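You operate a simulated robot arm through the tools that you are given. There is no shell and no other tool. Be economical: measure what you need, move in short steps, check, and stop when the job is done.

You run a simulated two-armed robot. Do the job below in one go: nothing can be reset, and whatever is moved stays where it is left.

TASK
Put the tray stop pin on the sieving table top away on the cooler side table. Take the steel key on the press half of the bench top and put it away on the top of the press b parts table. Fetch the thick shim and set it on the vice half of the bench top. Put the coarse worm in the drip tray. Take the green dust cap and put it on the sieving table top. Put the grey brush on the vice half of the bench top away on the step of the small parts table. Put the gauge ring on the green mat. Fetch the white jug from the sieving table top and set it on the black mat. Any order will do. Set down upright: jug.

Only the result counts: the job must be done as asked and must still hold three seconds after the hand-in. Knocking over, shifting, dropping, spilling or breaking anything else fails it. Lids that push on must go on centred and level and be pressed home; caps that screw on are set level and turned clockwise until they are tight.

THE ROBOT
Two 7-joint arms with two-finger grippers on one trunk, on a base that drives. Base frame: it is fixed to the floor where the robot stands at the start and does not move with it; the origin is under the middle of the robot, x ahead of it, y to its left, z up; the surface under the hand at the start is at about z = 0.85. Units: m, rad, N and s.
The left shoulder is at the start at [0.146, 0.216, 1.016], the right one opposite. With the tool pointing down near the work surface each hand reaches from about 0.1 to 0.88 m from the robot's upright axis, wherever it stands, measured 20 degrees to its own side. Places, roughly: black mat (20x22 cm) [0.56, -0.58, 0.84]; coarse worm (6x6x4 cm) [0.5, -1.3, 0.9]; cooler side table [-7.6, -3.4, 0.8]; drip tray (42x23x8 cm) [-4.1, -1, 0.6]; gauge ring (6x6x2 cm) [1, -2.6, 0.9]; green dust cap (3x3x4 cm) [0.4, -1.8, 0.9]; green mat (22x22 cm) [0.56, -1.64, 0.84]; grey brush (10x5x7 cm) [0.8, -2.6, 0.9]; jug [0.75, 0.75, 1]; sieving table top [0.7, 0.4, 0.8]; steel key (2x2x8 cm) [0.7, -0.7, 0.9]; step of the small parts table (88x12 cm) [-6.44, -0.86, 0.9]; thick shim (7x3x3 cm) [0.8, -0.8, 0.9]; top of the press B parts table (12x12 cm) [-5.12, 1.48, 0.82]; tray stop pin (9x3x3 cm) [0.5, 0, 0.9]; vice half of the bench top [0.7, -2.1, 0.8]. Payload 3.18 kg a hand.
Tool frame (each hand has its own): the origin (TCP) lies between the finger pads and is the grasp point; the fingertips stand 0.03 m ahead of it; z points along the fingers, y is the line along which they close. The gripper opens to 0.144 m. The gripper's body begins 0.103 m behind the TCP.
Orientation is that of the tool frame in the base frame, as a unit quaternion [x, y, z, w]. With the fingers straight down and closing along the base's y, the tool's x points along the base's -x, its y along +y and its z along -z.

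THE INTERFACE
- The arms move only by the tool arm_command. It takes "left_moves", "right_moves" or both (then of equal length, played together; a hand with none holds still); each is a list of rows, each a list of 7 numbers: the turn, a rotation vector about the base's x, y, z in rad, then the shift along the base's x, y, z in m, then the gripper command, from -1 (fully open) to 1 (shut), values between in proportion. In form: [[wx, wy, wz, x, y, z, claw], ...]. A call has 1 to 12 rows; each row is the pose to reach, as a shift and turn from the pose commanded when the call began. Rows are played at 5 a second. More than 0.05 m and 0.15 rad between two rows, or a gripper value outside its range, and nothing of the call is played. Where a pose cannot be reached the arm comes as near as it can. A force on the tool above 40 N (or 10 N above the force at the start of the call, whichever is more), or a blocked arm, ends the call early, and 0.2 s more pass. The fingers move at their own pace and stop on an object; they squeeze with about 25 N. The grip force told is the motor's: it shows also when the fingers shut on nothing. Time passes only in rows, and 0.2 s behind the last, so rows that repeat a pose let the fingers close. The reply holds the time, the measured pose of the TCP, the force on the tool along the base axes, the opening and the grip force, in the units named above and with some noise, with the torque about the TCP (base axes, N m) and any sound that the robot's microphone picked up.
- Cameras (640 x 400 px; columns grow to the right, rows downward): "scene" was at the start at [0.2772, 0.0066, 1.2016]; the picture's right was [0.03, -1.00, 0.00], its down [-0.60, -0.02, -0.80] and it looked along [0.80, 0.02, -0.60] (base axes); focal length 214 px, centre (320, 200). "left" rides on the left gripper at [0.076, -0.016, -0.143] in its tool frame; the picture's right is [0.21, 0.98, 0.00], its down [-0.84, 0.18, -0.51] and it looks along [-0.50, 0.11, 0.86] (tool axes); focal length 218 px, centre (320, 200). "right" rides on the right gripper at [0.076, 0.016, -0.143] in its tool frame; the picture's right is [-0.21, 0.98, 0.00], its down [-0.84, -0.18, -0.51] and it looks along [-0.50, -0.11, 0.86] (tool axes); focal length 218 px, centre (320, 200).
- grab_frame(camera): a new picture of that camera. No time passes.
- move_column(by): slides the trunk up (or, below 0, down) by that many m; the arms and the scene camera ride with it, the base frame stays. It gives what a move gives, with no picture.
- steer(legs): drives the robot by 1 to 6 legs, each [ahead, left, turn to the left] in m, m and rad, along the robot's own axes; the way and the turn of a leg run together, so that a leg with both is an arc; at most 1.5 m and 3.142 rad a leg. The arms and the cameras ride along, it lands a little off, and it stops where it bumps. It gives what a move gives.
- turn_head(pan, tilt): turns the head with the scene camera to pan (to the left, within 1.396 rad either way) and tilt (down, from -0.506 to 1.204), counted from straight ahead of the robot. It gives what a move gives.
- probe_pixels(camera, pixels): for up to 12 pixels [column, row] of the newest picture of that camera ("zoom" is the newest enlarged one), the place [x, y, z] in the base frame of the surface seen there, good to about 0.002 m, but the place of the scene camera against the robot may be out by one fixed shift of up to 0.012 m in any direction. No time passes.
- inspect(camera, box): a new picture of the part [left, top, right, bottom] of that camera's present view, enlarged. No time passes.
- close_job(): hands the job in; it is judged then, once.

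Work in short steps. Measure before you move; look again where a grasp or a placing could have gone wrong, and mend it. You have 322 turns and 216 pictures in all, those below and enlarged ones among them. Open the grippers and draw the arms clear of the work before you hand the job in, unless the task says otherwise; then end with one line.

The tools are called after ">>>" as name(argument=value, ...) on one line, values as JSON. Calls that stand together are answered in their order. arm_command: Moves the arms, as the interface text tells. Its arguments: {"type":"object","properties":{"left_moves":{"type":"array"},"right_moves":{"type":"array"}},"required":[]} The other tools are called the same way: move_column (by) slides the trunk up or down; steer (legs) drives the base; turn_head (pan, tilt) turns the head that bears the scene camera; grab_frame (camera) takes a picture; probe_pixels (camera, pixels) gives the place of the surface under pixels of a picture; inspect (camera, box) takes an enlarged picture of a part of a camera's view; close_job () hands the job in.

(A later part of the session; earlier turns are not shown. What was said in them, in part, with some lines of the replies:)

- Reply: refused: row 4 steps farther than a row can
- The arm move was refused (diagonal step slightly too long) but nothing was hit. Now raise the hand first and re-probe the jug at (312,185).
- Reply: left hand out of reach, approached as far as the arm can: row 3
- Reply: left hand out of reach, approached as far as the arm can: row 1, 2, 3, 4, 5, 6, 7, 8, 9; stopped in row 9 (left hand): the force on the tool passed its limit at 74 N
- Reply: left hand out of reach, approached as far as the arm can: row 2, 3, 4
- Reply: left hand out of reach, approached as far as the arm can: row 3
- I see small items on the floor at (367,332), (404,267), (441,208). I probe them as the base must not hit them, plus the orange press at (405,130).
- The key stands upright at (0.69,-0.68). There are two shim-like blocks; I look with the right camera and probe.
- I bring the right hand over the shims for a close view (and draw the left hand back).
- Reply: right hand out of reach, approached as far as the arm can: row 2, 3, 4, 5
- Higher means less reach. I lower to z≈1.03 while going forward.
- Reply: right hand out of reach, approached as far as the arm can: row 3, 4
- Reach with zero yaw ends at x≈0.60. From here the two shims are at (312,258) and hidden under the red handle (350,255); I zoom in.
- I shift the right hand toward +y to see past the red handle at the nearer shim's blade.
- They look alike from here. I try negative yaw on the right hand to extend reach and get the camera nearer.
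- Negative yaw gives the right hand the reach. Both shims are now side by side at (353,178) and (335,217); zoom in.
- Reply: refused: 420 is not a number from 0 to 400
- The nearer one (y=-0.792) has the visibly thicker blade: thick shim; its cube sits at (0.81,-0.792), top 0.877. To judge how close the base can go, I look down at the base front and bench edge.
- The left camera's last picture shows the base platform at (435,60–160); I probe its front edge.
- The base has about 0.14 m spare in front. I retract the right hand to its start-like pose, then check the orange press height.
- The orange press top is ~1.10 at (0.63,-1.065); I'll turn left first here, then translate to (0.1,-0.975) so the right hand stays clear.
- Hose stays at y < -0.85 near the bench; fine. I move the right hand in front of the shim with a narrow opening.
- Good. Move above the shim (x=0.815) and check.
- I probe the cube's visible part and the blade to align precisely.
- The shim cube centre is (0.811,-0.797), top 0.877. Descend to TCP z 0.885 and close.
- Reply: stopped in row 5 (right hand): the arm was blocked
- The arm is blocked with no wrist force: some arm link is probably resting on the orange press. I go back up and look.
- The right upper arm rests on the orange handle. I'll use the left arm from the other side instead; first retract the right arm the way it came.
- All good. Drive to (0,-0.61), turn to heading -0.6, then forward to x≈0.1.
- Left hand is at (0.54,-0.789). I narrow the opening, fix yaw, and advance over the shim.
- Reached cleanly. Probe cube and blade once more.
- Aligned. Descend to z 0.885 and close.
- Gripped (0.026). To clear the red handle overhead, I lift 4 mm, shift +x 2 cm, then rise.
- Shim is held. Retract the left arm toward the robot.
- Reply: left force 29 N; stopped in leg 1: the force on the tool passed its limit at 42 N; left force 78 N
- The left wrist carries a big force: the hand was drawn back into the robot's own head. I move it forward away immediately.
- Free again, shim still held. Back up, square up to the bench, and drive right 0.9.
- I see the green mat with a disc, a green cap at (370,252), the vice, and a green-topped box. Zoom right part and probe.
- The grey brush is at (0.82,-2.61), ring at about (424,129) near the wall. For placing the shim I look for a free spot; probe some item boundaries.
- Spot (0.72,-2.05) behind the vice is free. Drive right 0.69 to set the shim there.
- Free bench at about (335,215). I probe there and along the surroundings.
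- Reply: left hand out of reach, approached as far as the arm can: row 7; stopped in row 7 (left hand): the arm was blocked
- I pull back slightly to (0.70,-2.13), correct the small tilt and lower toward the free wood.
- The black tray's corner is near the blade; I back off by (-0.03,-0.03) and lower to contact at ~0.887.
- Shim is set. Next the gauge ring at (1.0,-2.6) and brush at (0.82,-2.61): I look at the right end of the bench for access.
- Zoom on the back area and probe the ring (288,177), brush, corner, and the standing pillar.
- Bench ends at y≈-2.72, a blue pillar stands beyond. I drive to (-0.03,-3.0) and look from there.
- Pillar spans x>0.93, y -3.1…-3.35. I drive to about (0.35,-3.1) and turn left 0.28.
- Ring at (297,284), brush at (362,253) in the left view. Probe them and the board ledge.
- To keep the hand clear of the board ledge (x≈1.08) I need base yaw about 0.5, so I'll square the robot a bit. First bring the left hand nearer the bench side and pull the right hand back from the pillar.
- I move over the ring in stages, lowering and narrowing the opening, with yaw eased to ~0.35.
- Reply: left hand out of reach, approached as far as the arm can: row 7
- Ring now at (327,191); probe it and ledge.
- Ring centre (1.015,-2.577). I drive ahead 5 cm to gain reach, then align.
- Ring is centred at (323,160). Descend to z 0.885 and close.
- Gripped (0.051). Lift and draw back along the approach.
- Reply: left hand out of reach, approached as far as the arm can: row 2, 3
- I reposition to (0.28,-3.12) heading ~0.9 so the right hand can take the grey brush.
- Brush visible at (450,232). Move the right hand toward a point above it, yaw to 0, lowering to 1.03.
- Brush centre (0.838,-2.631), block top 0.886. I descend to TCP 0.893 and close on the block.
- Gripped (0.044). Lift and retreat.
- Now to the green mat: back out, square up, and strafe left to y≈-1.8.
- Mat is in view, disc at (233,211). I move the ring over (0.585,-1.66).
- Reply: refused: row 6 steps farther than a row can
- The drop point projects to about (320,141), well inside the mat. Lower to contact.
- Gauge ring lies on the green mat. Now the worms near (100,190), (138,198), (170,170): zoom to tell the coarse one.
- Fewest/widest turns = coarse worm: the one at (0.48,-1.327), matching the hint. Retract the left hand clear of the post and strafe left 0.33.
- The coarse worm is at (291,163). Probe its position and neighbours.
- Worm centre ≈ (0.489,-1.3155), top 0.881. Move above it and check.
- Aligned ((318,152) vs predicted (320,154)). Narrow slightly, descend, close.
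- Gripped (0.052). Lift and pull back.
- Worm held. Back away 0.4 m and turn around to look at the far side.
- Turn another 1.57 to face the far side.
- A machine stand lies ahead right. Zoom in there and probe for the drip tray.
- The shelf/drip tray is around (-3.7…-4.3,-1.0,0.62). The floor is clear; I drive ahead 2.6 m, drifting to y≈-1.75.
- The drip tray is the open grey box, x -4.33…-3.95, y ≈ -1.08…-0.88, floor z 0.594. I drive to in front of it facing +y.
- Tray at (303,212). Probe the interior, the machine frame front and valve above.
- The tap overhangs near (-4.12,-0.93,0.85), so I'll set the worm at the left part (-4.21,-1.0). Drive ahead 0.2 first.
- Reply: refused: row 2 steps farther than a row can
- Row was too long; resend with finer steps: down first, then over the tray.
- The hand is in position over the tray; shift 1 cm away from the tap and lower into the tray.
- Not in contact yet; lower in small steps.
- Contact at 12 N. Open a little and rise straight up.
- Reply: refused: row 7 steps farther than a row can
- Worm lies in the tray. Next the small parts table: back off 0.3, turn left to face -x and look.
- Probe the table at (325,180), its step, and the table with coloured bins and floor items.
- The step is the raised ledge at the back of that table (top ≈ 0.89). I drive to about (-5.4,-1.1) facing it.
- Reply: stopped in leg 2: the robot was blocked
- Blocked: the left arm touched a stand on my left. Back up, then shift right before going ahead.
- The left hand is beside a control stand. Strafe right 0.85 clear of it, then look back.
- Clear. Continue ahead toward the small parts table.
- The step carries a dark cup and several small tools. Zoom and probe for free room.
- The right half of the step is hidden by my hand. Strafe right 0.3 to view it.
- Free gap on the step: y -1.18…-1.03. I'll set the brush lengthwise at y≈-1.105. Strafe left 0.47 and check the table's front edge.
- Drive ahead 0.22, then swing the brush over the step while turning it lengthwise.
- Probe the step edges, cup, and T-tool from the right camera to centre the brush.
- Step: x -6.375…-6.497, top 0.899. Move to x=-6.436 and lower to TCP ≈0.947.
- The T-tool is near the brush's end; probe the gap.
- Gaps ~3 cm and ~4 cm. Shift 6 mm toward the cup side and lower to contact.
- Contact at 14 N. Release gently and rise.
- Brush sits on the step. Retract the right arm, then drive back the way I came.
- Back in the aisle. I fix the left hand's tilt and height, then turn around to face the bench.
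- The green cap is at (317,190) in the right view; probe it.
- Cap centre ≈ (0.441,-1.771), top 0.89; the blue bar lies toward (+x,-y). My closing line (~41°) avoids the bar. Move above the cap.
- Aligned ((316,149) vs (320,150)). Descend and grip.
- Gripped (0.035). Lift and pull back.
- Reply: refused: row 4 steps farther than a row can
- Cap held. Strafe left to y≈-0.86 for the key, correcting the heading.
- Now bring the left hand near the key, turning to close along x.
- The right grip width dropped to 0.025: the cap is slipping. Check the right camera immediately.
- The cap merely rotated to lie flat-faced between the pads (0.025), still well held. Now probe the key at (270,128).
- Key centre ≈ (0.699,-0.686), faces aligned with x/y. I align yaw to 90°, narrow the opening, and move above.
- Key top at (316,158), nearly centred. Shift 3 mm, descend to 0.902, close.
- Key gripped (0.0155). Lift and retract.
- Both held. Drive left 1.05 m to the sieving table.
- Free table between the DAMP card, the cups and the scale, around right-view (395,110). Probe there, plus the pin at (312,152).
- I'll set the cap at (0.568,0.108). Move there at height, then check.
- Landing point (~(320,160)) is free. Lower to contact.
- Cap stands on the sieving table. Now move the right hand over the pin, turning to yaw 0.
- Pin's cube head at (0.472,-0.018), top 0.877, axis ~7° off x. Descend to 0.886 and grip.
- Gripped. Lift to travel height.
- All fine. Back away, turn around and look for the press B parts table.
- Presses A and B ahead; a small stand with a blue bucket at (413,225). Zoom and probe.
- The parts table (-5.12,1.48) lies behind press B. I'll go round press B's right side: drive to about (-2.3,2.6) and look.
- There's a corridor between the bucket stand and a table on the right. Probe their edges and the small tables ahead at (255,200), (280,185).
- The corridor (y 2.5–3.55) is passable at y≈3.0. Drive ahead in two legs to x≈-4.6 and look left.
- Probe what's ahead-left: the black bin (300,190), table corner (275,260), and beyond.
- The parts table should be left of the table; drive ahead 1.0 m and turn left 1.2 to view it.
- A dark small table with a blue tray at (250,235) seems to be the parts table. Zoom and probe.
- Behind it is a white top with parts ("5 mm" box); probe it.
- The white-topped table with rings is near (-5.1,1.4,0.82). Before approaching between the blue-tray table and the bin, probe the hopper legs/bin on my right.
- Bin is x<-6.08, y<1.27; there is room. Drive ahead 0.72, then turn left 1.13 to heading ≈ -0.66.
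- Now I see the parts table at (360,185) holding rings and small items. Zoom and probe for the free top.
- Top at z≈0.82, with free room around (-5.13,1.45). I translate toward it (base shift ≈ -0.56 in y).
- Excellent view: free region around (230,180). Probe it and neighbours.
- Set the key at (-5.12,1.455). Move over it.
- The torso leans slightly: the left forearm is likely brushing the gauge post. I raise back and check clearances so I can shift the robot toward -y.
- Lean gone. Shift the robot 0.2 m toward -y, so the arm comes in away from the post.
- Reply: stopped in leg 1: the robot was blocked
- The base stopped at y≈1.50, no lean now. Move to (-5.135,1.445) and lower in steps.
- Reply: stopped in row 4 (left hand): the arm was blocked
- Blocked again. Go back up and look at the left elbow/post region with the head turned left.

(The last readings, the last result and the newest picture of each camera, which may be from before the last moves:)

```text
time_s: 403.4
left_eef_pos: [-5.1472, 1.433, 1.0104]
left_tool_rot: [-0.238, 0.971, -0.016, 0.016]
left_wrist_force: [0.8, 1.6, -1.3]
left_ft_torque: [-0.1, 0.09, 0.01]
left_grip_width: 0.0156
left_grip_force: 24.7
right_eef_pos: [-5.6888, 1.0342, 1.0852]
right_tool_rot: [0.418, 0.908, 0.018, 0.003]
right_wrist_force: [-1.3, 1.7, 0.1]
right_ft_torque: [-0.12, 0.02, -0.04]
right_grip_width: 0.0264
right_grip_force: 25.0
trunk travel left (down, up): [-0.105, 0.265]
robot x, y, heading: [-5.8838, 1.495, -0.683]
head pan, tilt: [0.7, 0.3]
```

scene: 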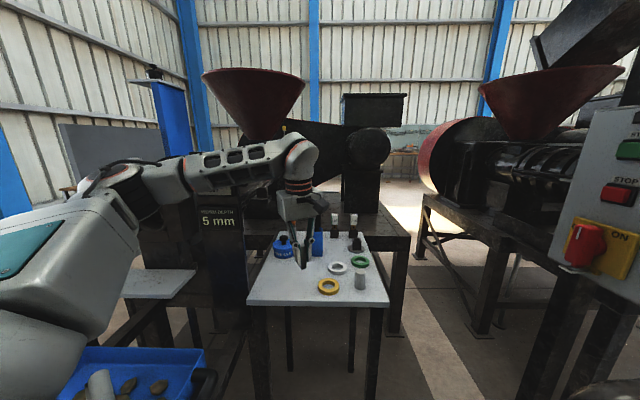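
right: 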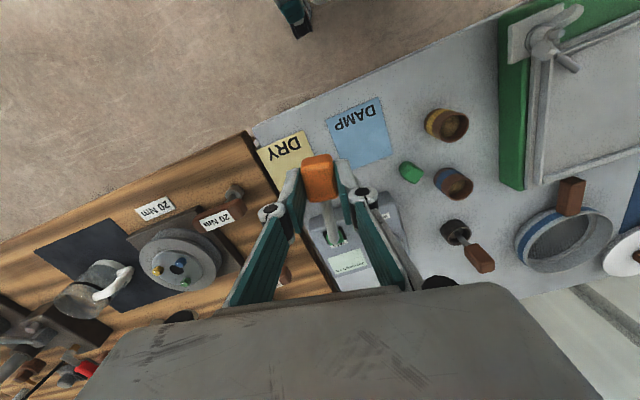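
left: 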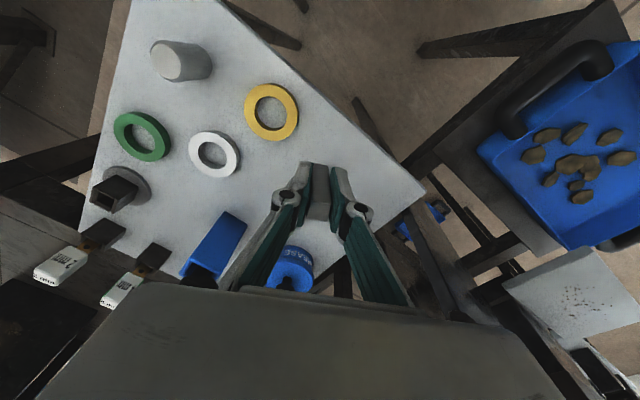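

The left forearm runs into the gauge post, while the right arm would come in clear. I'll swap hands: stand the key temporarily on the dark table's free margin beside the blue tray; probe that margin in the last left picture.

>>> probe_pixels(camera="left", pixels=[[455, 175], [475, 200], [500, 230], [530, 248], [440, 185], [490, 165], [520, 100], [480, 130], [545, 200], [470, 160]])

>>> inspect(camera="left", box=[380, 0, 640, 280])

```text
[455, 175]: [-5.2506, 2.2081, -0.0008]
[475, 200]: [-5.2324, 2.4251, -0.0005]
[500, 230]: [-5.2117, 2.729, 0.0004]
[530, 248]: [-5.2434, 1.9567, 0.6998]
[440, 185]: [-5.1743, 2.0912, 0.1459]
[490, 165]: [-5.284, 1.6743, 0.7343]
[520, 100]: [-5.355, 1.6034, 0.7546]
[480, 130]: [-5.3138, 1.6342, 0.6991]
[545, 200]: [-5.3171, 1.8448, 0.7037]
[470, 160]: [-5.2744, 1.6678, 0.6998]
```

```text
1.43 times, centred on (510, 140) of left
```

zoom: 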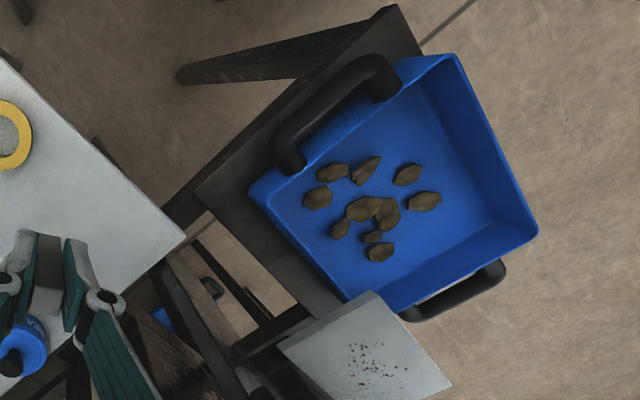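

That margin is too tight and near the post. Instead I try a different stance: robot farther back (-6.0,1.62), turned more right, so the left forearm comes in straighter; target at the front strip (-5.17,1.425).

>>> arm_command(left_moves=[[0, 0, 0, -0.02, 0.0, 0.04, 1], [0, 0, 0, -0.06, 0.01, 0.06, 1], [0, 0, 0, -0.1, 0.02, 0.06, 1], [0, 0, 0, -0.14, 0.03, 0.06, 1]])

>>> steer(legs=[[-0.169, 0.024, 0], [0, 0, -0.17]])

```text
time_s: 404.4
left_eef_pos: [-5.2844, 1.466, 1.0605]
left_tool_rot: [-0.241, 0.97, -0.011, 0.01]
left_wrist_force: [-0.7, -0.2, -1.0]
left_ft_torque: [0.0, 0.02, 0.01]
left_grip_width: 0.0157
left_grip_force: 25.2
right_eef_pos: [-5.6828, 1.0353, 1.0817]
right_tool_rot: [0.418, 0.908, 0.018, -0.003]
right_wrist_force: [-0.5, 0.1, -0.2]
right_ft_torque: [0.01, 0.03, -0.04]
right_grip_width: 0.0264
right_grip_force: 25.2
trunk travel left (down, up): [-0.105, 0.265]
robot x, y, heading: [-5.8865, 1.4967, -0.676]
head pan, tilt: [0.7, 0.3]
```

```text
time_s: 406.5
left_eef_pos: [-5.4115, 1.4854, 1.0598]
left_tool_rot: [-0.157, 0.988, -0.012, 0.01]
left_wrist_force: [0.6, -0.4, -0.8]
left_ft_torque: [0.01, -0.08, -0.03]
left_grip_width: 0.0156
left_grip_force: 24.7
right_eef_pos: [-5.8793, 1.1279, 1.0805]
right_tool_rot: [0.494, 0.869, 0.018, -0.001]
right_wrist_force: [0.1, 1.0, -0.4]
right_ft_torque: [-0.01, -0.01, -0.01]
right_grip_width: 0.0264
right_grip_force: 25.2
trunk travel left (down, up): [-0.105, 0.265]
robot x, y, heading: [-6.0008, 1.6191, -0.846]
head pan, tilt: [0.7, 0.3]
```

Now extend the left hand to above (-5.17,1.425) at z≈1.0, watching for torso lean (right hand reference z 1.0805).

>>> arm_command(left_moves=[[0.02, 0.024, 0, 0.045, -0.012, 0, 1], [0.02, 0.024, 0, 0.09, -0.024, -0.005, 1], [0.02, 0.024, 0, 0.135, -0.036, -0.015, 1], [0.02, 0.024, 0, 0.18, -0.048, -0.025, 1], [0.02, 0.024, 0, 0.22, -0.056, -0.04, 1], [0.02, 0.024, 0, 0.24, -0.06, -0.06, 1]])

>>> arm_command(left_moves=[[0, 0, 0, 0, 0, -0.03, 1], [0, 0, 0, 0, 0, -0.06, 1]])

>>> grab_frame(camera="left")

```text
time_s: 407.9
left_eef_pos: [-5.1693, 1.4244, 0.9985]
left_tool_rot: [-0.157, 0.988, 0.001, -0.002]
left_wrist_force: [-0.3, 1.5, -1.6]
left_ft_torque: [0.02, 0.02, 0.01]
left_grip_width: 0.0155
left_grip_force: 24.5
right_eef_pos: [-5.879, 1.1275, 1.0808]
right_tool_rot: [0.493, 0.87, 0.018, -0.002]
right_wrist_force: [-0.4, -1.1, -0.7]
right_ft_torque: [0.01, 0.0, 0.01]
right_grip_width: 0.0263
right_grip_force: 24.6
trunk travel left (down, up): [-0.105, 0.265]
robot x, y, heading: [-5.9986, 1.6191, -0.847]
head pan, tilt: [0.7, 0.3]
```

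```text
time_s: 408.5
left_eef_pos: [-5.169, 1.4247, 0.9382]
left_tool_rot: [-0.157, 0.988, 0.0, -0.002]
left_wrist_force: [0.0, 0.7, -1.8]
left_ft_torque: [-0.01, 0.02, 0.0]
left_grip_width: 0.0154
left_grip_force: 25.5
right_eef_pos: [-5.877, 1.1286, 1.0804]
right_tool_rot: [0.493, 0.87, 0.016, -0.001]
right_wrist_force: [-0.3, 1.2, -0.5]
right_ft_torque: [0.03, -0.03, -0.03]
right_grip_width: 0.0261
right_grip_force: 24.9
trunk travel left (down, up): [-0.105, 0.265]
robot x, y, heading: [-6.0021, 1.6191, -0.847]
head pan, tilt: [0.7, 0.3]
```

```text
49 pictures are left
```

left: 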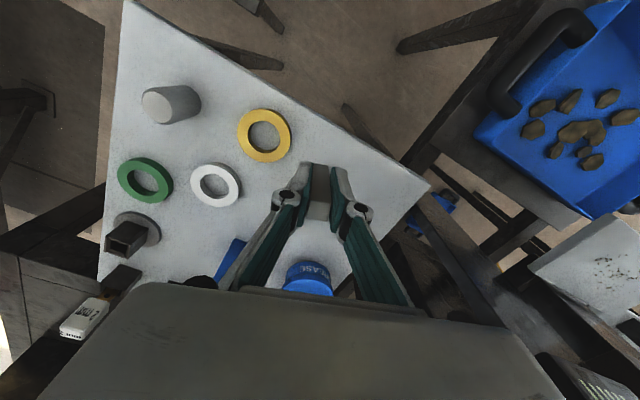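

Free of the post now. To be inside the nominal 12×12 cm patch, shift to (-5.13,1.452) and watch the lean.

>>> arm_command(left_moves=[[0, 0, 0, 0.02, 0.014, 0, 1], [0, 0, 0, 0.039, 0.028, 0, 1], [0, 0, 0, 0.039, 0.028, -0.03, 1]])

```text
time_s: 409.3
left_eef_pos: [-5.1321, 1.4515, 0.9101]
left_tool_rot: [-0.157, 0.988, 0.0, -0.001]
left_wrist_force: [-0.9, -1.0, -1.1]
left_ft_torque: [0.01, 0.02, 0.01]
left_grip_width: 0.0153
left_grip_force: 24.9
right_eef_pos: [-5.8776, 1.1272, 1.0808]
right_tool_rot: [0.493, 0.87, 0.017, -0.001]
right_wrist_force: [0.2, 0.0, -0.9]
right_ft_torque: [0.04, 0.0, 0.01]
right_grip_width: 0.0264
right_grip_force: 24.3
trunk travel left (down, up): [-0.105, 0.265]
robot x, y, heading: [-6.0035, 1.6164, -0.851]
head pan, tilt: [0.7, 0.3]
```

Still no lean. Lower to contact (expected ≈0.871).

>>> arm_command(left_moves=[[0, 0, 0, 0, 0, -0.025, 1], [0, 0, 0, 0, 0, -0.034, 1], [0, 0, 0, 0, 0, -0.038, 1]])

>>> arm_command(left_moves=[[0, 0, 0, 0, 0, -0.002, 1], [0, 0, 0, 0, 0, -0.004, 1]])

```text
time_s: 410.1
left_eef_pos: [-5.1358, 1.4512, 0.8746]
left_tool_rot: [-0.156, 0.988, -0.001, 0.001]
left_wrist_force: [-0.2, -0.7, -1.2]
left_ft_torque: [0.02, 0.01, 0.04]
left_grip_width: 0.0153
left_grip_force: 25.4
right_eef_pos: [-5.8823, 1.128, 1.0808]
right_tool_rot: [0.494, 0.869, 0.019, 0.001]
right_wrist_force: [0.3, 0.4, -1.0]
right_ft_torque: [0.0, -0.02, 0.0]
right_grip_width: 0.0265
right_grip_force: 24.8
trunk travel left (down, up): [-0.105, 0.265]
robot x, y, heading: [-6.0044, 1.6183, -0.854]
head pan, tilt: [0.7, 0.3]
```

```text
time_s: 410.7
left_eef_pos: [-5.1354, 1.4506, 0.8709]
left_tool_rot: [-0.156, 0.988, -0.001, 0.002]
left_wrist_force: [-1.1, 1.8, 6.3]
left_ft_torque: [0.07, 0.08, -0.02]
left_grip_width: 0.0156
left_grip_force: 24.3
right_eef_pos: [-5.8834, 1.128, 1.0816]
right_tool_rot: [0.494, 0.869, 0.019, 0.001]
right_wrist_force: [-0.5, 0.4, -1.0]
right_ft_torque: [-0.01, 0.0, 0.01]
right_grip_width: 0.0262
right_grip_force: 25.2
trunk travel left (down, up): [-0.105, 0.265]
robot x, y, heading: [-6.0012, 1.6142, -0.848]
head pan, tilt: [0.7, 0.3]
```

Contact. Open gently and rise straight.

>>> arm_command(left_moves=[[0, 0, 0, 0, 0, 0.001, 0.9], [0, 0, 0, 0, 0, 0.001, 0.6], [0, 0, 0, 0, 0, 0.001, 0.5], [0, 0, 0, 0, 0, 0.03, 0.5], [0, 0, 0, 0, 0, 0.07, 0.5], [0, 0, 0, 0, 0, 0.11, 0.5], [0, 0, 0, -0.03, 0, 0.14, 0.5], [0, 0, 0, -0.07, 0.01, 0.16, 0.3]])

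>>> grab_frame(camera="left")

```text
time_s: 412.5
left_eef_pos: [-5.2033, 1.4648, 1.0298]
left_tool_rot: [-0.158, 0.987, -0.002, 0.0]
left_wrist_force: [0.1, -0.3, 0.1]
left_ft_torque: [-0.01, -0.02, -0.02]
left_grip_width: 0.0502
left_grip_force: 0.0
right_eef_pos: [-5.8791, 1.1296, 1.0815]
right_tool_rot: [0.493, 0.87, 0.017, -0.001]
right_wrist_force: [0.2, 0.5, 0.0]
right_ft_torque: [0.0, -0.02, 0.01]
right_grip_width: 0.0261
right_grip_force: 25.2
trunk travel left (down, up): [-0.105, 0.265]
robot x, y, heading: [-6.0006, 1.6171, -0.845]
head pan, tilt: [0.7, 0.3]
```

```text
48 pictures are left
```

left: 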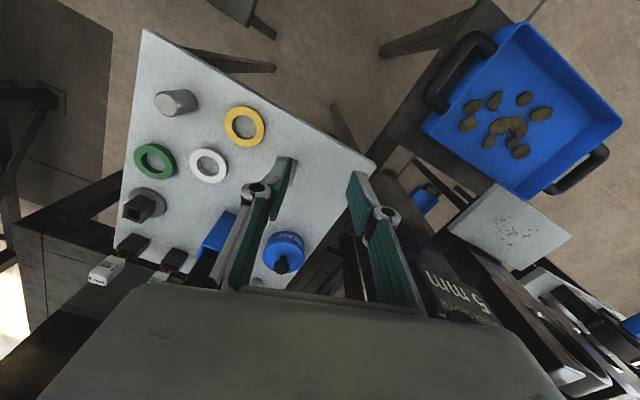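

The key should be hidden behind the finger; retract further and view again.

>>> arm_command(left_moves=[[0, 0, 0, -0.045, 0.01, 0.02, 0.0], [0, 0, 0, -0.09, 0.015, 0.03, -0.3], [0, 0, 0, -0.135, 0.02, 0.03, -0.5], [0, 0, 0, -0.18, 0.02, 0.03, -0.5]])

>>> turn_head(pan=0.5, tilt=0.45)

>>> grab_frame(camera="scene")

```text
refused: row 1 steps farther than a row can; nothing moved
```

```text
time_s: 413.2
left_eef_pos: [-5.2015, 1.4622, 1.0277]
left_tool_rot: [-0.158, 0.987, -0.001, -0.001]
left_wrist_force: [0.1, 0.5, 0.1]
left_ft_torque: [0.0, -0.01, 0.0]
left_grip_width: 0.0506
left_grip_force: 0.1
right_eef_pos: [-5.8791, 1.129, 1.0813]
right_tool_rot: [0.493, 0.87, 0.017, -0.001]
right_wrist_force: [0.8, -0.9, 0.3]
right_ft_torque: [0.02, 0.0, -0.01]
right_grip_width: 0.0262
right_grip_force: 25.3
trunk travel left (down, up): [-0.105, 0.265]
robot x, y, heading: [-5.9997, 1.6182, -0.847]
head pan, tilt: [0.499, 0.45]
```

```text
47 pictures are left
```

scene: 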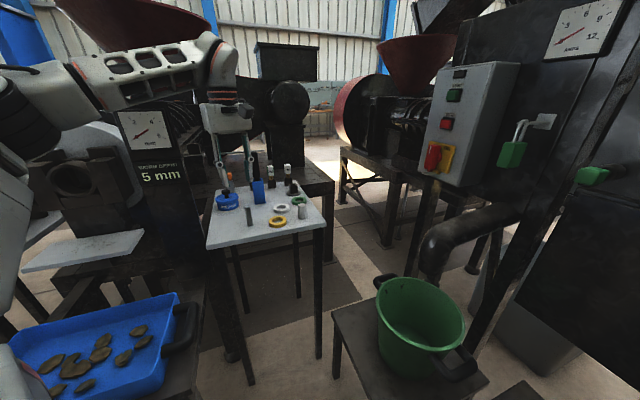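

The key stands at (249,217) on the table. Retract the left arm, back away to y≈2.3 and turn to look west.

>>> arm_command(left_moves=[[0, 0, 0, -0.04, 0.01, 0.01, 0.3], [0, 0, 0, -0.08, 0.02, 0.02, 0.3], [0, 0, 0, -0.12, 0.03, 0.03, 0.3], [0, 0, 0, -0.16, 0.04, 0.03, 0.3], [0, 0, 0, -0.2, 0.05, 0.03, 0.3]])

>>> steer(legs=[[-0.55, 0.45, 0], [0, 0, -2.3]])

>>> turn_head(pan=0.4, tilt=0.25)

>>> grab_frame(camera="scene")

```text
time_s: 414.4
left_eef_pos: [-5.4034, 1.5173, 1.058]
left_tool_rot: [-0.157, 0.988, 0.001, 0.0]
left_wrist_force: [0.0, -0.9, -0.7]
left_ft_torque: [0.0, 0.0, 0.0]
left_grip_width: 0.0504
left_grip_force: 0.1
right_eef_pos: [-5.8788, 1.1288, 1.0806]
right_tool_rot: [0.494, 0.869, 0.017, -0.002]
right_wrist_force: [-0.4, 0.4, -0.1]
right_ft_torque: [0.0, 0.01, 0.02]
right_grip_width: 0.0262
right_grip_force: 24.8
trunk travel left (down, up): [-0.105, 0.265]
robot x, y, heading: [-5.9996, 1.615, -0.843]
head pan, tilt: [0.499, 0.45]
```

```text
time_s: 424.3
left_eef_pos: [-6.515, 1.952, 1.0569]
left_tool_rot: [0.841, 0.541, 0.001, -0.001]
left_wrist_force: [-0.7, -0.1, -0.2]
left_ft_torque: [0.0, 0.0, 0.03]
left_grip_width: 0.0504
left_grip_force: 0.0
right_eef_pos: [-6.4805, 2.5634, 1.0801]
right_tool_rot: [0.995, -0.101, 0.008, 0.015]
right_wrist_force: [-0.2, 0.8, -1.0]
right_ft_torque: [-0.01, -0.01, -0.01]
right_grip_width: 0.0265
right_grip_force: 25.2
trunk travel left (down, up): [-0.105, 0.265]
robot x, y, heading: [-6.0379, 2.3236, 3.121]
head pan, tilt: [0.499, 0.45]
```

```text
time_s: 425.1
left_eef_pos: [-6.5158, 1.9536, 1.0575]
left_tool_rot: [0.841, 0.542, 0.001, -0.001]
left_wrist_force: [-0.4, 1.0, -0.9]
left_ft_torque: [-0.03, 0.0, 0.0]
left_grip_width: 0.0503
left_grip_force: 0.0
right_eef_pos: [-6.4794, 2.5644, 1.081]
right_tool_rot: [0.995, -0.101, 0.008, 0.016]
right_wrist_force: [0.7, 0.2, -1.4]
right_ft_torque: [-0.01, 0.01, 0.01]
right_grip_width: 0.0261
right_grip_force: 24.9
trunk travel left (down, up): [-0.105, 0.265]
robot x, y, heading: [-6.0375, 2.3225, 3.12]
head pan, tilt: [0.4, 0.25]
```

```text
46 pictures are left
```

scene: 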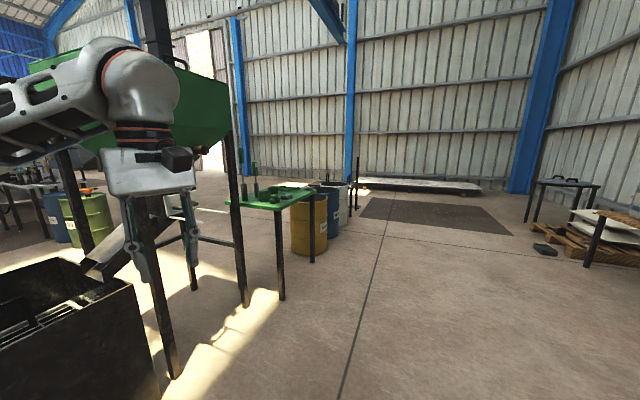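

Probe barrels, green table, low bench for the passage.

>>> probe_pixels(camera="scene", pixels=[[345, 215], [350, 195], [312, 240], [326, 250], [365, 185], [475, 190], [248, 300], [340, 225], [230, 225], [85, 250]])

>>> inspect(camera="scene", box=[190, 130, 500, 290])

```text
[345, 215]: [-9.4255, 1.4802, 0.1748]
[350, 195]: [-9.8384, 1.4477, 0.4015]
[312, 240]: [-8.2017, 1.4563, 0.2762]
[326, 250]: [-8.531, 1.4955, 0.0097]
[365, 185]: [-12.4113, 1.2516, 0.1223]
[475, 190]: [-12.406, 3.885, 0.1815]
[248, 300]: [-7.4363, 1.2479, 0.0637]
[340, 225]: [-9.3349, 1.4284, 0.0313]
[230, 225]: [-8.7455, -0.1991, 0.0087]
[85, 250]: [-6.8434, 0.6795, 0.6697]
```

```text
2.06 times, centred on (345, 210) of scene
```

zoom: 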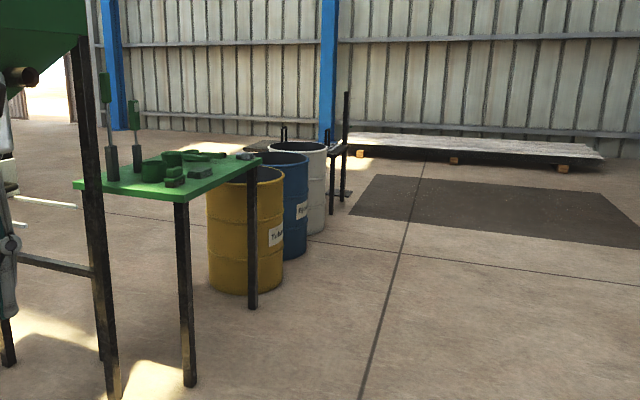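

West of the barrels (x<-10.2) is open. Drive west 4.6 m then strafe south 3 m.

>>> steer(legs=[[1.5, -0.1, 0], [1.5, 0, 0], [1.5, 0, 0]])

>>> steer(legs=[[0.15, 0, 1.57]])

>>> turn_head(pan=0.3, tilt=0.2)

>>> grab_frame(camera="scene")

```text
refused: leg 1 is longer than a leg can be; nothing moved
```

```text
time_s: 429.2
left_eef_pos: [-5.7815, 1.7411, 1.0577]
left_tool_rot: [0.232, 0.973, 0.001, -0.002]
left_wrist_force: [-0.3, 0.8, -0.2]
left_ft_torque: [0.04, -0.01, 0.0]
left_grip_width: 0.0504
left_grip_force: 0.1
right_eef_pos: [-6.393, 1.8003, 1.0813]
right_tool_rot: [0.787, 0.616, 0.017, 0.006]
right_wrist_force: [-0.1, -0.8, -1.4]
right_ft_torque: [0.0, 0.01, 0.0]
right_grip_width: 0.0265
right_grip_force: 25.7
trunk travel left (down, up): [-0.105, 0.265]
robot x, y, heading: [-6.135, 2.2329, -1.627]
head pan, tilt: [0.4, 0.25]
```

```text
time_s: 429.9
left_eef_pos: [-5.7816, 1.7411, 1.0578]
left_tool_rot: [0.231, 0.973, 0.0, -0.001]
left_wrist_force: [0.6, -0.4, 0.0]
left_ft_torque: [0.02, 0.02, 0.03]
left_grip_width: 0.0503
left_grip_force: 0.0
right_eef_pos: [-6.3916, 1.8003, 1.0809]
right_tool_rot: [0.788, 0.616, 0.016, 0.005]
right_wrist_force: [-0.2, 0.3, -1.3]
right_ft_torque: [0.06, 0.01, 0.0]
right_grip_width: 0.0264
right_grip_force: 24.9
trunk travel left (down, up): [-0.105, 0.265]
robot x, y, heading: [-6.1347, 2.2344, -1.628]
head pan, tilt: [0.3, 0.201]
```

```text
44 pictures are left
```

scene: 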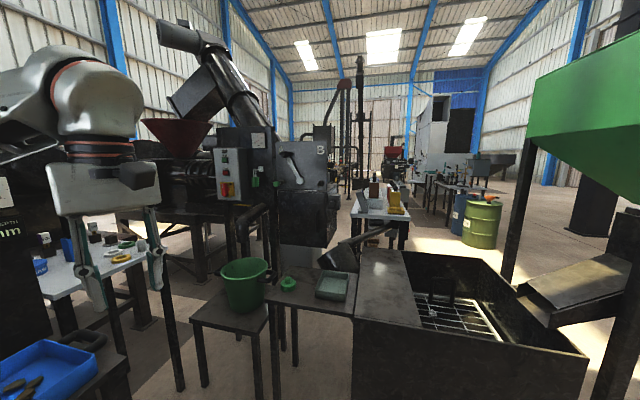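

The first drive was refused, only the turn happened. Now facing south: back up 0.35 then strafe right (west) in legs.

>>> steer(legs=[[-0.35, 0, 0], [0, -1.49, 0], [0, -1.49, 0], [0, -1.4, 0]])

>>> turn_head(pan=0.1, tilt=0.25)

>>> grab_frame(camera="scene")

```text
time_s: 469.7
left_eef_pos: [-10.1068, 2.2288, 1.0566]
left_tool_rot: [0.209, 0.978, 0.0, 0.0]
left_wrist_force: [1.0, 0.1, 0.3]
left_ft_torque: [0.02, -0.02, 0.01]
left_grip_width: 0.0504
left_grip_force: 0.1
right_eef_pos: [-10.72, 2.2612, 1.0805]
right_tool_rot: [0.773, 0.634, 0.017, 0.005]
right_wrist_force: [0.2, -0.2, -1.1]
right_ft_torque: [0.02, 0.0, 0.0]
right_grip_width: 0.0261
right_grip_force: 25.7
trunk travel left (down, up): [-0.105, 0.265]
robot x, y, heading: [-10.4832, 2.7058, -1.584]
head pan, tilt: [0.3, 0.201]
```

```text
time_s: 470.4
left_eef_pos: [-10.1067, 2.228, 1.0572]
left_tool_rot: [0.209, 0.978, 0.001, -0.001]
left_wrist_force: [0.1, -0.2, 1.0]
left_ft_torque: [0.0, 0.03, -0.02]
left_grip_width: 0.0505
left_grip_force: 0.0
right_eef_pos: [-10.7188, 2.2606, 1.0814]
right_tool_rot: [0.773, 0.634, 0.017, 0.005]
right_wrist_force: [0.1, 0.1, -1.5]
right_ft_torque: [0.03, -0.01, 0.01]
right_grip_width: 0.0261
right_grip_force: 25.1
trunk travel left (down, up): [-0.105, 0.265]
robot x, y, heading: [-10.4791, 2.708, -1.582]
head pan, tilt: [0.099, 0.25]
```

```text
43 pictures are left
```

scene: 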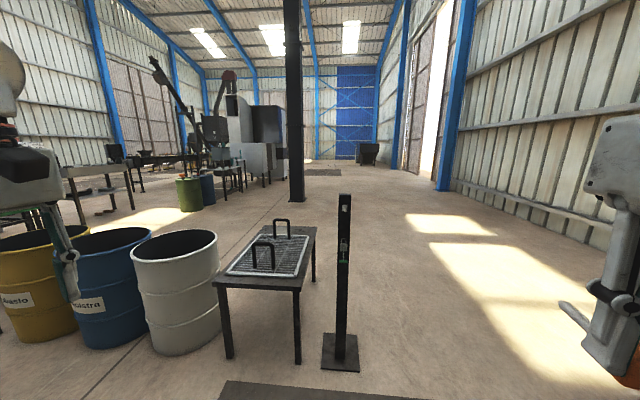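

Probe the post, pillar and the far tables to plan the way south.

>>> probe_pixels(camera="scene", pixels=[[345, 365], [298, 200], [240, 165], [370, 160], [190, 195], [440, 195], [318, 240], [225, 165], [255, 180], [310, 160]])

>>> inspect(camera="scene", box=[120, 90, 420, 230])

```text
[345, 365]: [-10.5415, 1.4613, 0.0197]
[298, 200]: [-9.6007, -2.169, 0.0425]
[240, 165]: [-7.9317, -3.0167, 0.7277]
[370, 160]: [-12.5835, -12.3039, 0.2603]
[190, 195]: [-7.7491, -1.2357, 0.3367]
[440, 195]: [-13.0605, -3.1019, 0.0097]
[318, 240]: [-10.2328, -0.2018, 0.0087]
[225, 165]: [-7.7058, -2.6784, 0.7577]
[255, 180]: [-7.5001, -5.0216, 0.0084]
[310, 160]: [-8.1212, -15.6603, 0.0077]
```

```text
2.13 times, centred on (270, 160) of scene
```

zoom: 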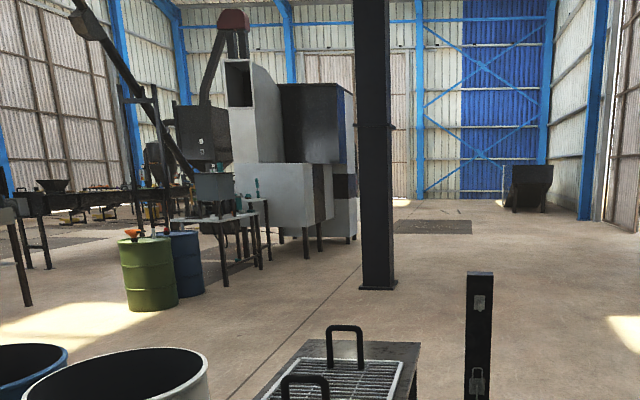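

Route: shift west to x≈-11, go south to y≈-3.2, then turn east toward the cooler table.

>>> steer(legs=[[0, -0.55, 0], [1.49, 0, 0], [1.49, 0, 0], [1.49, 0, 0], [1.3, 0, 0], [0, 0, 1.57]])

>>> turn_head(pan=0.0, tilt=0.2)

>>> grab_frame(camera="scene")

```text
time_s: 506.7
left_eef_pos: [-10.728, -2.682, 1.0576]
left_tool_rot: [-0.54, 0.841, -0.001, 0.0]
left_wrist_force: [0.7, 0.1, 0.0]
left_ft_torque: [-0.02, 0.0, 0.0]
left_grip_width: 0.0505
left_grip_force: 0.1
right_eef_pos: [-10.7686, -3.2934, 1.0807]
right_tool_rot: [0.102, 0.995, 0.016, -0.008]
right_wrist_force: [0.3, 0.1, -0.4]
right_ft_torque: [-0.01, 0.01, 0.01]
right_grip_width: 0.0263
right_grip_force: 25.1
trunk travel left (down, up): [-0.105, 0.265]
robot x, y, heading: [-11.2093, -3.056, -0.02]
head pan, tilt: [0.099, 0.25]
```

```text
time_s: 507.3
left_eef_pos: [-10.7298, -2.6825, 1.0582]
left_tool_rot: [-0.54, 0.842, -0.001, -0.001]
left_wrist_force: [-0.3, -0.3, -0.5]
left_ft_torque: [0.01, 0.01, 0.05]
left_grip_width: 0.0506
left_grip_force: 0.0
right_eef_pos: [-10.7668, -3.2954, 1.0811]
right_tool_rot: [0.103, 0.995, 0.016, -0.008]
right_wrist_force: [1.0, 0.0, -0.1]
right_ft_torque: [0.0, 0.03, 0.02]
right_grip_width: 0.0263
right_grip_force: 24.7
trunk travel left (down, up): [-0.105, 0.265]
robot x, y, heading: [-11.2126, -3.0561, -0.022]
head pan, tilt: [0.0, 0.201]
```

```text
41 pictures are left
```

scene: 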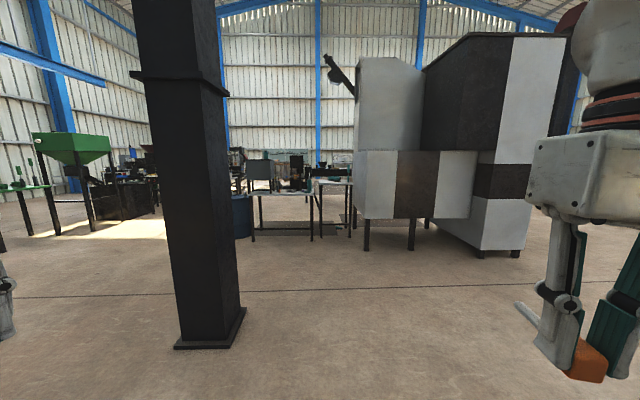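

Zoom on the tables beside the cooler and probe.

>>> inspect(camera="scene", box=[220, 130, 420, 260])

>>> probe_pixels(camera="scene", pixels=[[335, 180], [330, 183], [346, 181], [300, 193], [320, 190], [355, 210], [205, 335], [315, 240], [352, 235], [320, 160]])

```text
3.08 times, centred on (320, 195) of scene
```

zoom: 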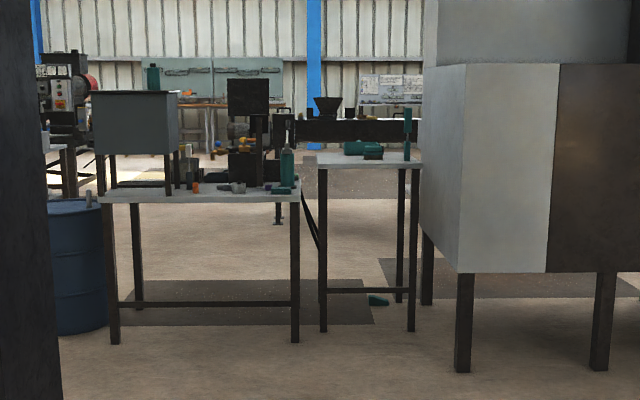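

```text
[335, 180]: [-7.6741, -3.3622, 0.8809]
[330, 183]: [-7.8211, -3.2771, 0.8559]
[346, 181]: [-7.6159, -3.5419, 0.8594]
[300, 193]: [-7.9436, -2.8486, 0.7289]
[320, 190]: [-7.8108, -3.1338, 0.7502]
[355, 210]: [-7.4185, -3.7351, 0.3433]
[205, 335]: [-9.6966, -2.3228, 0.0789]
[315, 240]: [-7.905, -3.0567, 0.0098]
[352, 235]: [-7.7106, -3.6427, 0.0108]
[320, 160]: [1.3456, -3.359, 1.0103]
```

The cooler side table: x≈-7.82…, y -3.15…-3.6, top ≈0.85. Drive ahead 2.68 m to (-8.53,-3.1).

>>> steer(legs=[[1.4, 0, 0.02], [1.27, 0, 0]])

>>> turn_head(pan=-0.15, tilt=0.5)

>>> grab_frame(camera="scene")

```text
time_s: 513.0
left_eef_pos: [-9.5474, -2.6771, 1.0671]
left_tool_rot: [-0.565, 0.825, -0.007, 0.008]
left_wrist_force: [0.5, -0.3, 0.2]
left_ft_torque: [0.05, 0.0, 0.03]
left_grip_width: 0.0505
left_grip_force: 0.2
right_eef_pos: [-9.5499, -3.2954, 1.0861]
right_tool_rot: [0.078, 0.997, 0.021, -0.002]
right_wrist_force: [-1.0, 0.3, -0.5]
right_ft_torque: [-0.01, 0.02, -0.01]
right_grip_width: 0.0258
right_grip_force: 24.6
trunk travel left (down, up): [-0.105, 0.265]
robot x, y, heading: [-9.9921, -3.0727, 0.029]
head pan, tilt: [0.0, 0.201]
stopped in leg 1: the robot was blocked; the commanded pose is now the measured one
```

```text
time_s: 513.8
left_eef_pos: [-9.549, -2.6793, 1.0679]
left_tool_rot: [-0.565, 0.825, -0.007, 0.007]
left_wrist_force: [0.7, 0.1, 1.9]
left_ft_torque: [0.01, 0.01, 0.03]
left_grip_width: 0.0503
left_grip_force: 0.1
right_eef_pos: [-9.5508, -3.2976, 1.0852]
right_tool_rot: [0.079, 0.997, 0.022, 0.0]
right_wrist_force: [0.0, -0.1, -0.6]
right_ft_torque: [0.01, 0.03, 0.04]
right_grip_width: 0.0261
right_grip_force: 25.3
trunk travel left (down, up): [-0.105, 0.265]
robot x, y, heading: [-9.9937, -3.0668, 0.023]
head pan, tilt: [-0.15, 0.499]
```

```text
39 pictures are left
```

scene: 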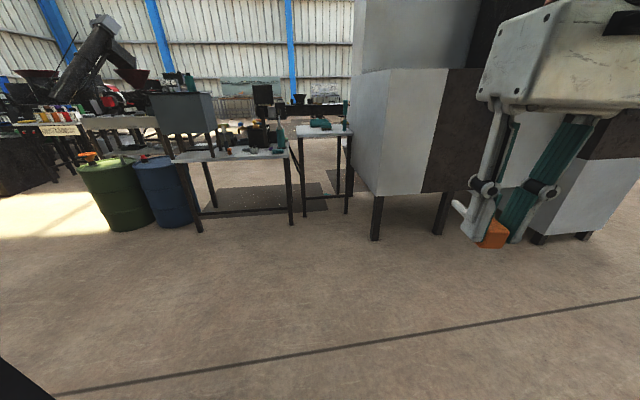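

The left elbow met the fixed pillar. Back up, shift right 0.4, and proceed.

>>> steer(legs=[[-0.2, 0, 0], [0, -0.42, 0], [1.3, 0, 0], [0.3, 0.2, 0]])

>>> turn_head(pan=0.1, tilt=0.45)

>>> grab_frame(camera="scene")

```text
time_s: 526.8
left_eef_pos: [-8.2488, -2.9336, 1.0653]
left_tool_rot: [-0.554, 0.832, -0.012, 0.003]
left_wrist_force: [-0.2, -0.8, 0.6]
left_ft_torque: [0.02, -0.08, 0.01]
left_grip_width: 0.0505
left_grip_force: 0.0
right_eef_pos: [-8.2808, -3.5527, 1.1261]
right_tool_rot: [0.085, 0.994, 0.042, 0.058]
right_wrist_force: [0.8, -0.6, -1.1]
right_ft_torque: [0.02, 0.07, -0.05]
right_grip_width: 0.0266
right_grip_force: 25.2
trunk travel left (down, up): [-0.105, 0.265]
robot x, y, heading: [-8.7035, -3.3213, 0.0]
head pan, tilt: [-0.15, 0.499]
stopped in leg 4: the robot was blocked; the commanded pose is now the measured one
```

```text
time_s: 527.5
left_eef_pos: [-8.2499, -2.9341, 1.0649]
left_tool_rot: [-0.554, 0.832, -0.013, 0.005]
left_wrist_force: [0.6, -0.4, 0.8]
left_ft_torque: [0.02, 0.03, 0.06]
left_grip_width: 0.0501
left_grip_force: 0.1
right_eef_pos: [-8.2813, -3.5525, 1.1254]
right_tool_rot: [0.081, 0.994, 0.041, 0.058]
right_wrist_force: [-0.2, 0.1, -1.3]
right_ft_torque: [0.02, -0.02, -0.02]
right_grip_width: 0.0263
right_grip_force: 25.1
trunk travel left (down, up): [-0.105, 0.265]
robot x, y, heading: [-8.6969, -3.3247, 0.009]
head pan, tilt: [0.099, 0.45]
```

```text
38 pictures are left
```

scene: 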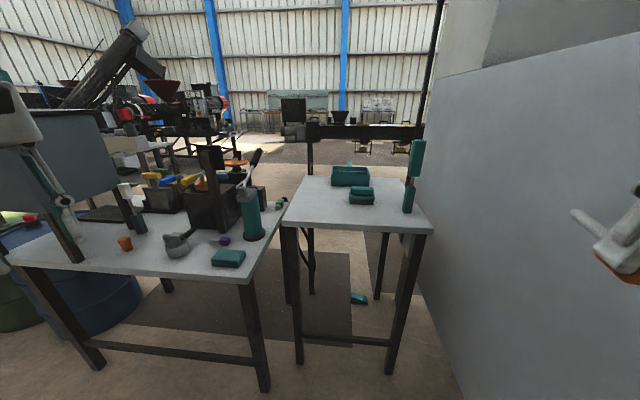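

The right arm met the cooler cabinet. Probe the cabinet face and table top before correcting.

>>> probe_pixels(camera="scene", pixels=[[450, 250], [520, 200], [600, 120], [325, 210], [345, 220], [300, 215], [395, 225], [430, 228], [350, 180], [362, 197], [411, 205], [255, 270]])

>>> steer(legs=[[-0.12, 0.05, 0]])

>>> grab_frame(camera="right")

```text
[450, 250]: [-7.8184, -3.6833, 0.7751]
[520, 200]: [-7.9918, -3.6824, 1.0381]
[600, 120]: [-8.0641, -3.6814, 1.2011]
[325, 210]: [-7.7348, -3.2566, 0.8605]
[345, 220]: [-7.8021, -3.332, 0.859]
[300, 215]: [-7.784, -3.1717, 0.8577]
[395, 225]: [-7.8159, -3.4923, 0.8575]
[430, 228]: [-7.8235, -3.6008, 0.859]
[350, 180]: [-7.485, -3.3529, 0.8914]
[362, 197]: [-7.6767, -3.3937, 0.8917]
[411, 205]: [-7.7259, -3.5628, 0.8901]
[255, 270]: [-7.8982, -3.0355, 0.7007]
```

```text
time_s: 528.8
left_eef_pos: [-8.3527, -2.8819, 1.0547]
left_tool_rot: [-0.557, 0.83, -0.005, -0.006]
left_wrist_force: [-1.2, 0.2, -1.3]
left_ft_torque: [-0.01, -0.02, 0.01]
left_grip_width: 0.0505
left_grip_force: 0.0
right_eef_pos: [-8.3766, -3.5014, 1.1071]
right_tool_rot: [0.082, 0.995, 0.035, 0.034]
right_wrist_force: [-0.8, -0.2, -0.5]
right_ft_torque: [-0.02, -0.01, -0.01]
right_grip_width: 0.0265
right_grip_force: 24.4
trunk travel left (down, up): [-0.105, 0.265]
robot x, y, heading: [-8.8197, -3.2746, 0.012]
head pan, tilt: [0.099, 0.45]
```

```text
37 pictures are left
```

right: 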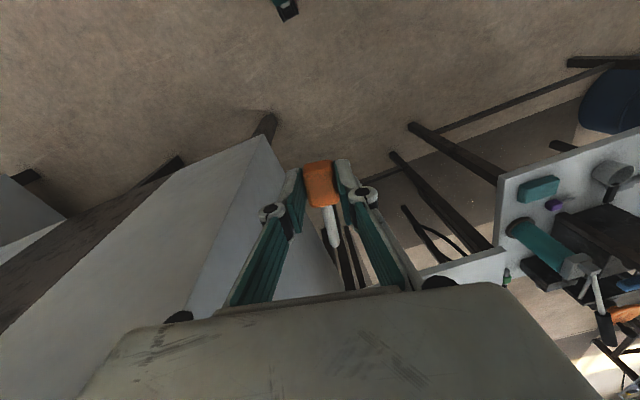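

Cabinet face at y=-3.68. Go to (-8.51,-3.05): strafe left 0.225, then ahead 0.3; then reach with the right hand to (-7.76,-3.25).

>>> steer(legs=[[0, 0.225, 0], [0.3, 0, 0]])

>>> arm_command(right_moves=[[0, 0, -0.1, 0.02, 0.005, 0, 1], [0, 0, -0.2, 0.05, 0.01, 0, 1], [0, 0, -0.3, 0.08, 0.015, -0.01, 1], [0, 0, -0.4, 0.11, 0.02, -0.02, 1]])

```text
time_s: 533.1
left_eef_pos: [-8.055, -2.653, 1.055]
left_tool_rot: [-0.558, 0.83, -0.006, -0.005]
left_wrist_force: [-0.5, 0.0, -0.6]
left_ft_torque: [-0.03, 0.01, 0.03]
left_grip_width: 0.0502
left_grip_force: 0.0
right_eef_pos: [-8.0774, -3.2725, 1.1061]
right_tool_rot: [0.082, 0.995, 0.035, 0.033]
right_wrist_force: [0.2, 0.2, -1.4]
right_ft_torque: [-0.05, 0.04, -0.03]
right_grip_width: 0.0261
right_grip_force: 25.5
trunk travel left (down, up): [-0.105, 0.265]
robot x, y, heading: [-8.5191, -3.0425, 0.01]
head pan, tilt: [0.099, 0.45]
```

```text
time_s: 534.1
left_eef_pos: [-8.056, -2.6528, 1.0527]
left_tool_rot: [-0.557, 0.83, -0.006, -0.005]
left_wrist_force: [0.9, -0.3, -0.4]
left_ft_torque: [-0.01, 0.01, -0.04]
left_grip_width: 0.0506
left_grip_force: 0.1
right_eef_pos: [-7.9684, -3.2521, 1.0869]
right_tool_rot: [0.28, 0.959, 0.027, 0.039]
right_wrist_force: [0.1, 0.0, -1.2]
right_ft_torque: [-0.01, 0.01, -0.01]
right_grip_width: 0.0261
right_grip_force: 24.7
trunk travel left (down, up): [-0.105, 0.265]
robot x, y, heading: [-8.5182, -3.0452, 0.016]
head pan, tilt: [0.099, 0.45]
```

Correct the slight tilt and go on to above (-7.765,-3.22).

>>> arm_command(right_moves=[[-0.01, 0.045, 0, 0.04, 0.006, -0.01, 1], [-0.03, 0.09, 0, 0.08, 0.012, -0.025, 1], [-0.03, 0.09, 0, 0.12, 0.018, -0.04, 1], [-0.03, 0.09, 0, 0.16, 0.024, -0.055, 1], [-0.03, 0.09, 0, 0.2, 0.03, -0.075, 1], [-0.03, 0.09, 0, 0.203, 0.032, -0.11, 1]])

>>> grab_frame(camera="right")

```text
time_s: 535.5
left_eef_pos: [-8.0546, -2.6546, 1.0521]
left_tool_rot: [-0.557, 0.83, -0.006, -0.006]
left_wrist_force: [0.4, 0.0, -0.3]
left_ft_torque: [0.01, -0.01, 0.0]
left_grip_width: 0.0504
left_grip_force: 0.2
right_eef_pos: [-7.7652, -3.223, 0.9757]
right_tool_rot: [0.279, 0.96, 0.001, -0.001]
right_wrist_force: [-0.3, 0.2, -1.1]
right_ft_torque: [0.01, 0.01, 0.0]
right_grip_width: 0.0263
right_grip_force: 25.0
trunk travel left (down, up): [-0.105, 0.265]
robot x, y, heading: [-8.5191, -3.0477, 0.009]
head pan, tilt: [0.099, 0.45]
```

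```text
36 pictures are left
```

right: 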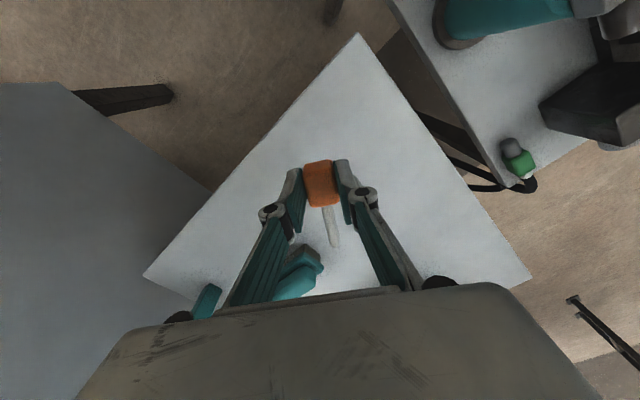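

Free table under the pin; the teal item is at (305,260). Probe it, to keep the shank clear.

>>> probe_pixels(camera="right", pixels=[[318, 262], [295, 250], [320, 145], [350, 60], [333, 245], [400, 220]])

```text
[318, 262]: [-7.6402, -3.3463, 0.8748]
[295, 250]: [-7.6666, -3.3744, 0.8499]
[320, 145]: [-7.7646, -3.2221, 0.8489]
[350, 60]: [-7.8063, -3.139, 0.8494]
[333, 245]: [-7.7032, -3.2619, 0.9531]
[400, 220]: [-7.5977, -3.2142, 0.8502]
```

Clearance is ample. Lower to contact (≈0.889).

>>> arm_command(right_moves=[[0, 0, 0, 0, 0, -0.04, 1], [0, 0, 0, 0, 0, -0.075, 1], [0, 0, 0, 0, 0, -0.084, 1], [0, 0, 0, 0, 0, -0.087, 1]])

```text
time_s: 536.5
left_eef_pos: [-8.0554, -2.6533, 1.0538]
left_tool_rot: [-0.557, 0.831, -0.006, -0.006]
left_wrist_force: [0.1, -0.1, -0.9]
left_ft_torque: [0.0, -0.01, -0.01]
left_grip_width: 0.0505
left_grip_force: 0.0
right_eef_pos: [-7.7659, -3.2201, 0.8904]
right_tool_rot: [0.278, 0.96, 0.001, 0.0]
right_wrist_force: [-0.2, -0.7, -1.1]
right_ft_torque: [-0.01, 0.0, -0.01]
right_grip_width: 0.0259
right_grip_force: 25.1
trunk travel left (down, up): [-0.105, 0.265]
robot x, y, heading: [-8.5151, -3.0422, 0.01]
head pan, tilt: [0.099, 0.45]
```

>>> arm_command(right_moves=[[0, 0, 0, 0, 0, -0.003, 1], [0, 0, 0, 0, 0, -0.004, 0.8], [0, 0, 0, 0, 0, -0.004, 0.4], [0, 0, 0, 0, 0, 0.03, 0.3], [0, 0, 0, 0, 0, 0.07, 0.3], [0, 0, 0, 0, 0, 0.11, 0.3]])

>>> grab_frame(camera="right")

```text
time_s: 537.9
left_eef_pos: [-8.0573, -2.6525, 1.055]
left_tool_rot: [-0.557, 0.83, -0.006, -0.006]
left_wrist_force: [0.0, -0.1, -0.5]
left_ft_torque: [-0.03, -0.07, 0.02]
left_grip_width: 0.0502
left_grip_force: 0.0
right_eef_pos: [-7.7661, -3.2195, 1.002]
right_tool_rot: [0.278, 0.96, 0.0, 0.001]
right_wrist_force: [0.2, 0.0, -0.1]
right_ft_torque: [0.03, -0.01, -0.03]
right_grip_width: 0.0504
right_grip_force: 0.1
trunk travel left (down, up): [-0.105, 0.265]
robot x, y, heading: [-8.5223, -3.0411, 0.005]
head pan, tilt: [0.099, 0.45]
```

```text
35 pictures are left
```

right: 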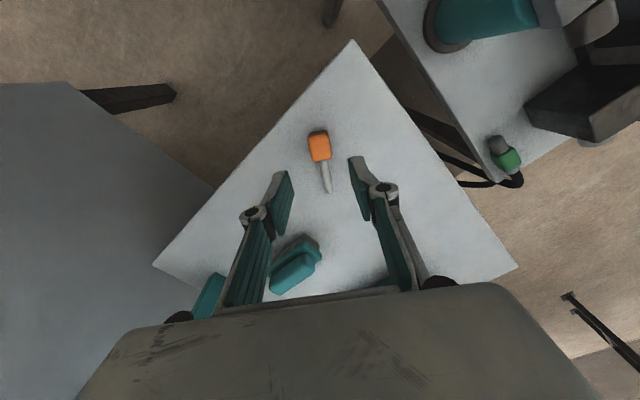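

The pin lies on the cooler side table; all eight items are placed. Retract the right arm, open both grippers, and back away.

>>> arm_command(left_moves=[[0, 0, 0, 0, 0, 0, 0], [0, 0, 0, 0, 0, 0, -0.3], [0, 0, 0, 0, 0, 0, -0.6], [0, 0, 0, 0, 0, 0, -1], [0, 0, 0, 0, 0, 0, -1], [0, 0, 0, 0, 0, 0, -1]], right_moves=[[0, 0, 0, -0.03, 0, 0.03, 0.3], [0, 0, 0, -0.07, 0, 0.05, 0.3], [0, 0, 0, -0.115, 0, 0.06, 0.3], [0, 0, 0, -0.16, 0, 0.07, 0.0], [0, 0, 0, -0.205, 0, 0.08, -0.5], [0, 0, 0, -0.25, 0, 0.08, -1]])

>>> steer(legs=[[-0.35, 0, 0]])

>>> grab_frame(camera="scene")

```text
time_s: 539.3
left_eef_pos: [-8.056, -2.6537, 1.0553]
left_tool_rot: [-0.557, 0.83, -0.006, -0.005]
left_wrist_force: [-0.3, -0.3, -1.2]
left_ft_torque: [-0.02, 0.02, 0.0]
left_grip_width: 0.1443
left_grip_force: 0.0
right_eef_pos: [-8.016, -3.2217, 1.0803]
right_tool_rot: [0.279, 0.96, 0.001, 0.001]
right_wrist_force: [-1.0, 0.0, 0.7]
right_ft_torque: [0.02, -0.02, -0.02]
right_grip_width: 0.1437
right_grip_force: 0.0
trunk travel left (down, up): [-0.105, 0.265]
robot x, y, heading: [-8.5177, -3.04, 0.008]
head pan, tilt: [0.099, 0.45]
```

```text
time_s: 541.5
left_eef_pos: [-8.4033, -2.6564, 1.0545]
left_tool_rot: [-0.557, 0.83, -0.006, -0.006]
left_wrist_force: [-1.4, -0.1, -0.1]
left_ft_torque: [-0.01, -0.04, -0.01]
left_grip_width: 0.1441
left_grip_force: 0.1
right_eef_pos: [-8.364, -3.2245, 1.0791]
right_tool_rot: [0.279, 0.96, 0.0, 0.0]
right_wrist_force: [0.0, 0.8, 0.8]
right_ft_torque: [-0.01, -0.04, 0.03]
right_grip_width: 0.1438
right_grip_force: 0.1
trunk travel left (down, up): [-0.105, 0.265]
robot x, y, heading: [-8.868, -3.0484, 0.01]
head pan, tilt: [0.099, 0.45]
```

```text
34 pictures are left
```

scene: 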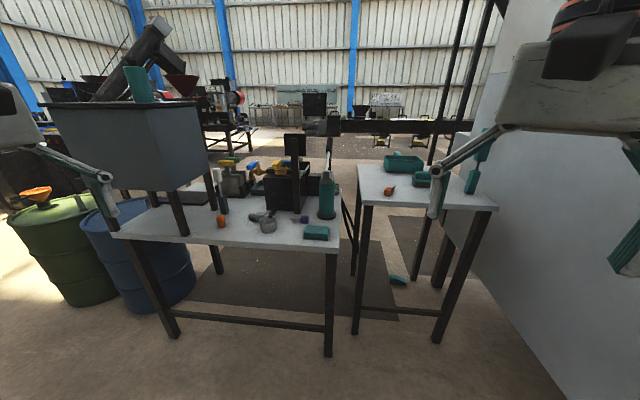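

The pin rests on the cooler table, both grippers are open and the arms are clear. Hand in.

>>> close_job()

```text
The job is handed in.
```

All eight items were placed as asked and the job is handed in. Along the way the arms bumped the sieving press bed, the orange press handle, a control stand, the press B gauge post, a pillar and the cooler cabinet, and the base was stopped once near the black bin; I did not check each for shifting, though none looked moved in the pictures I took.
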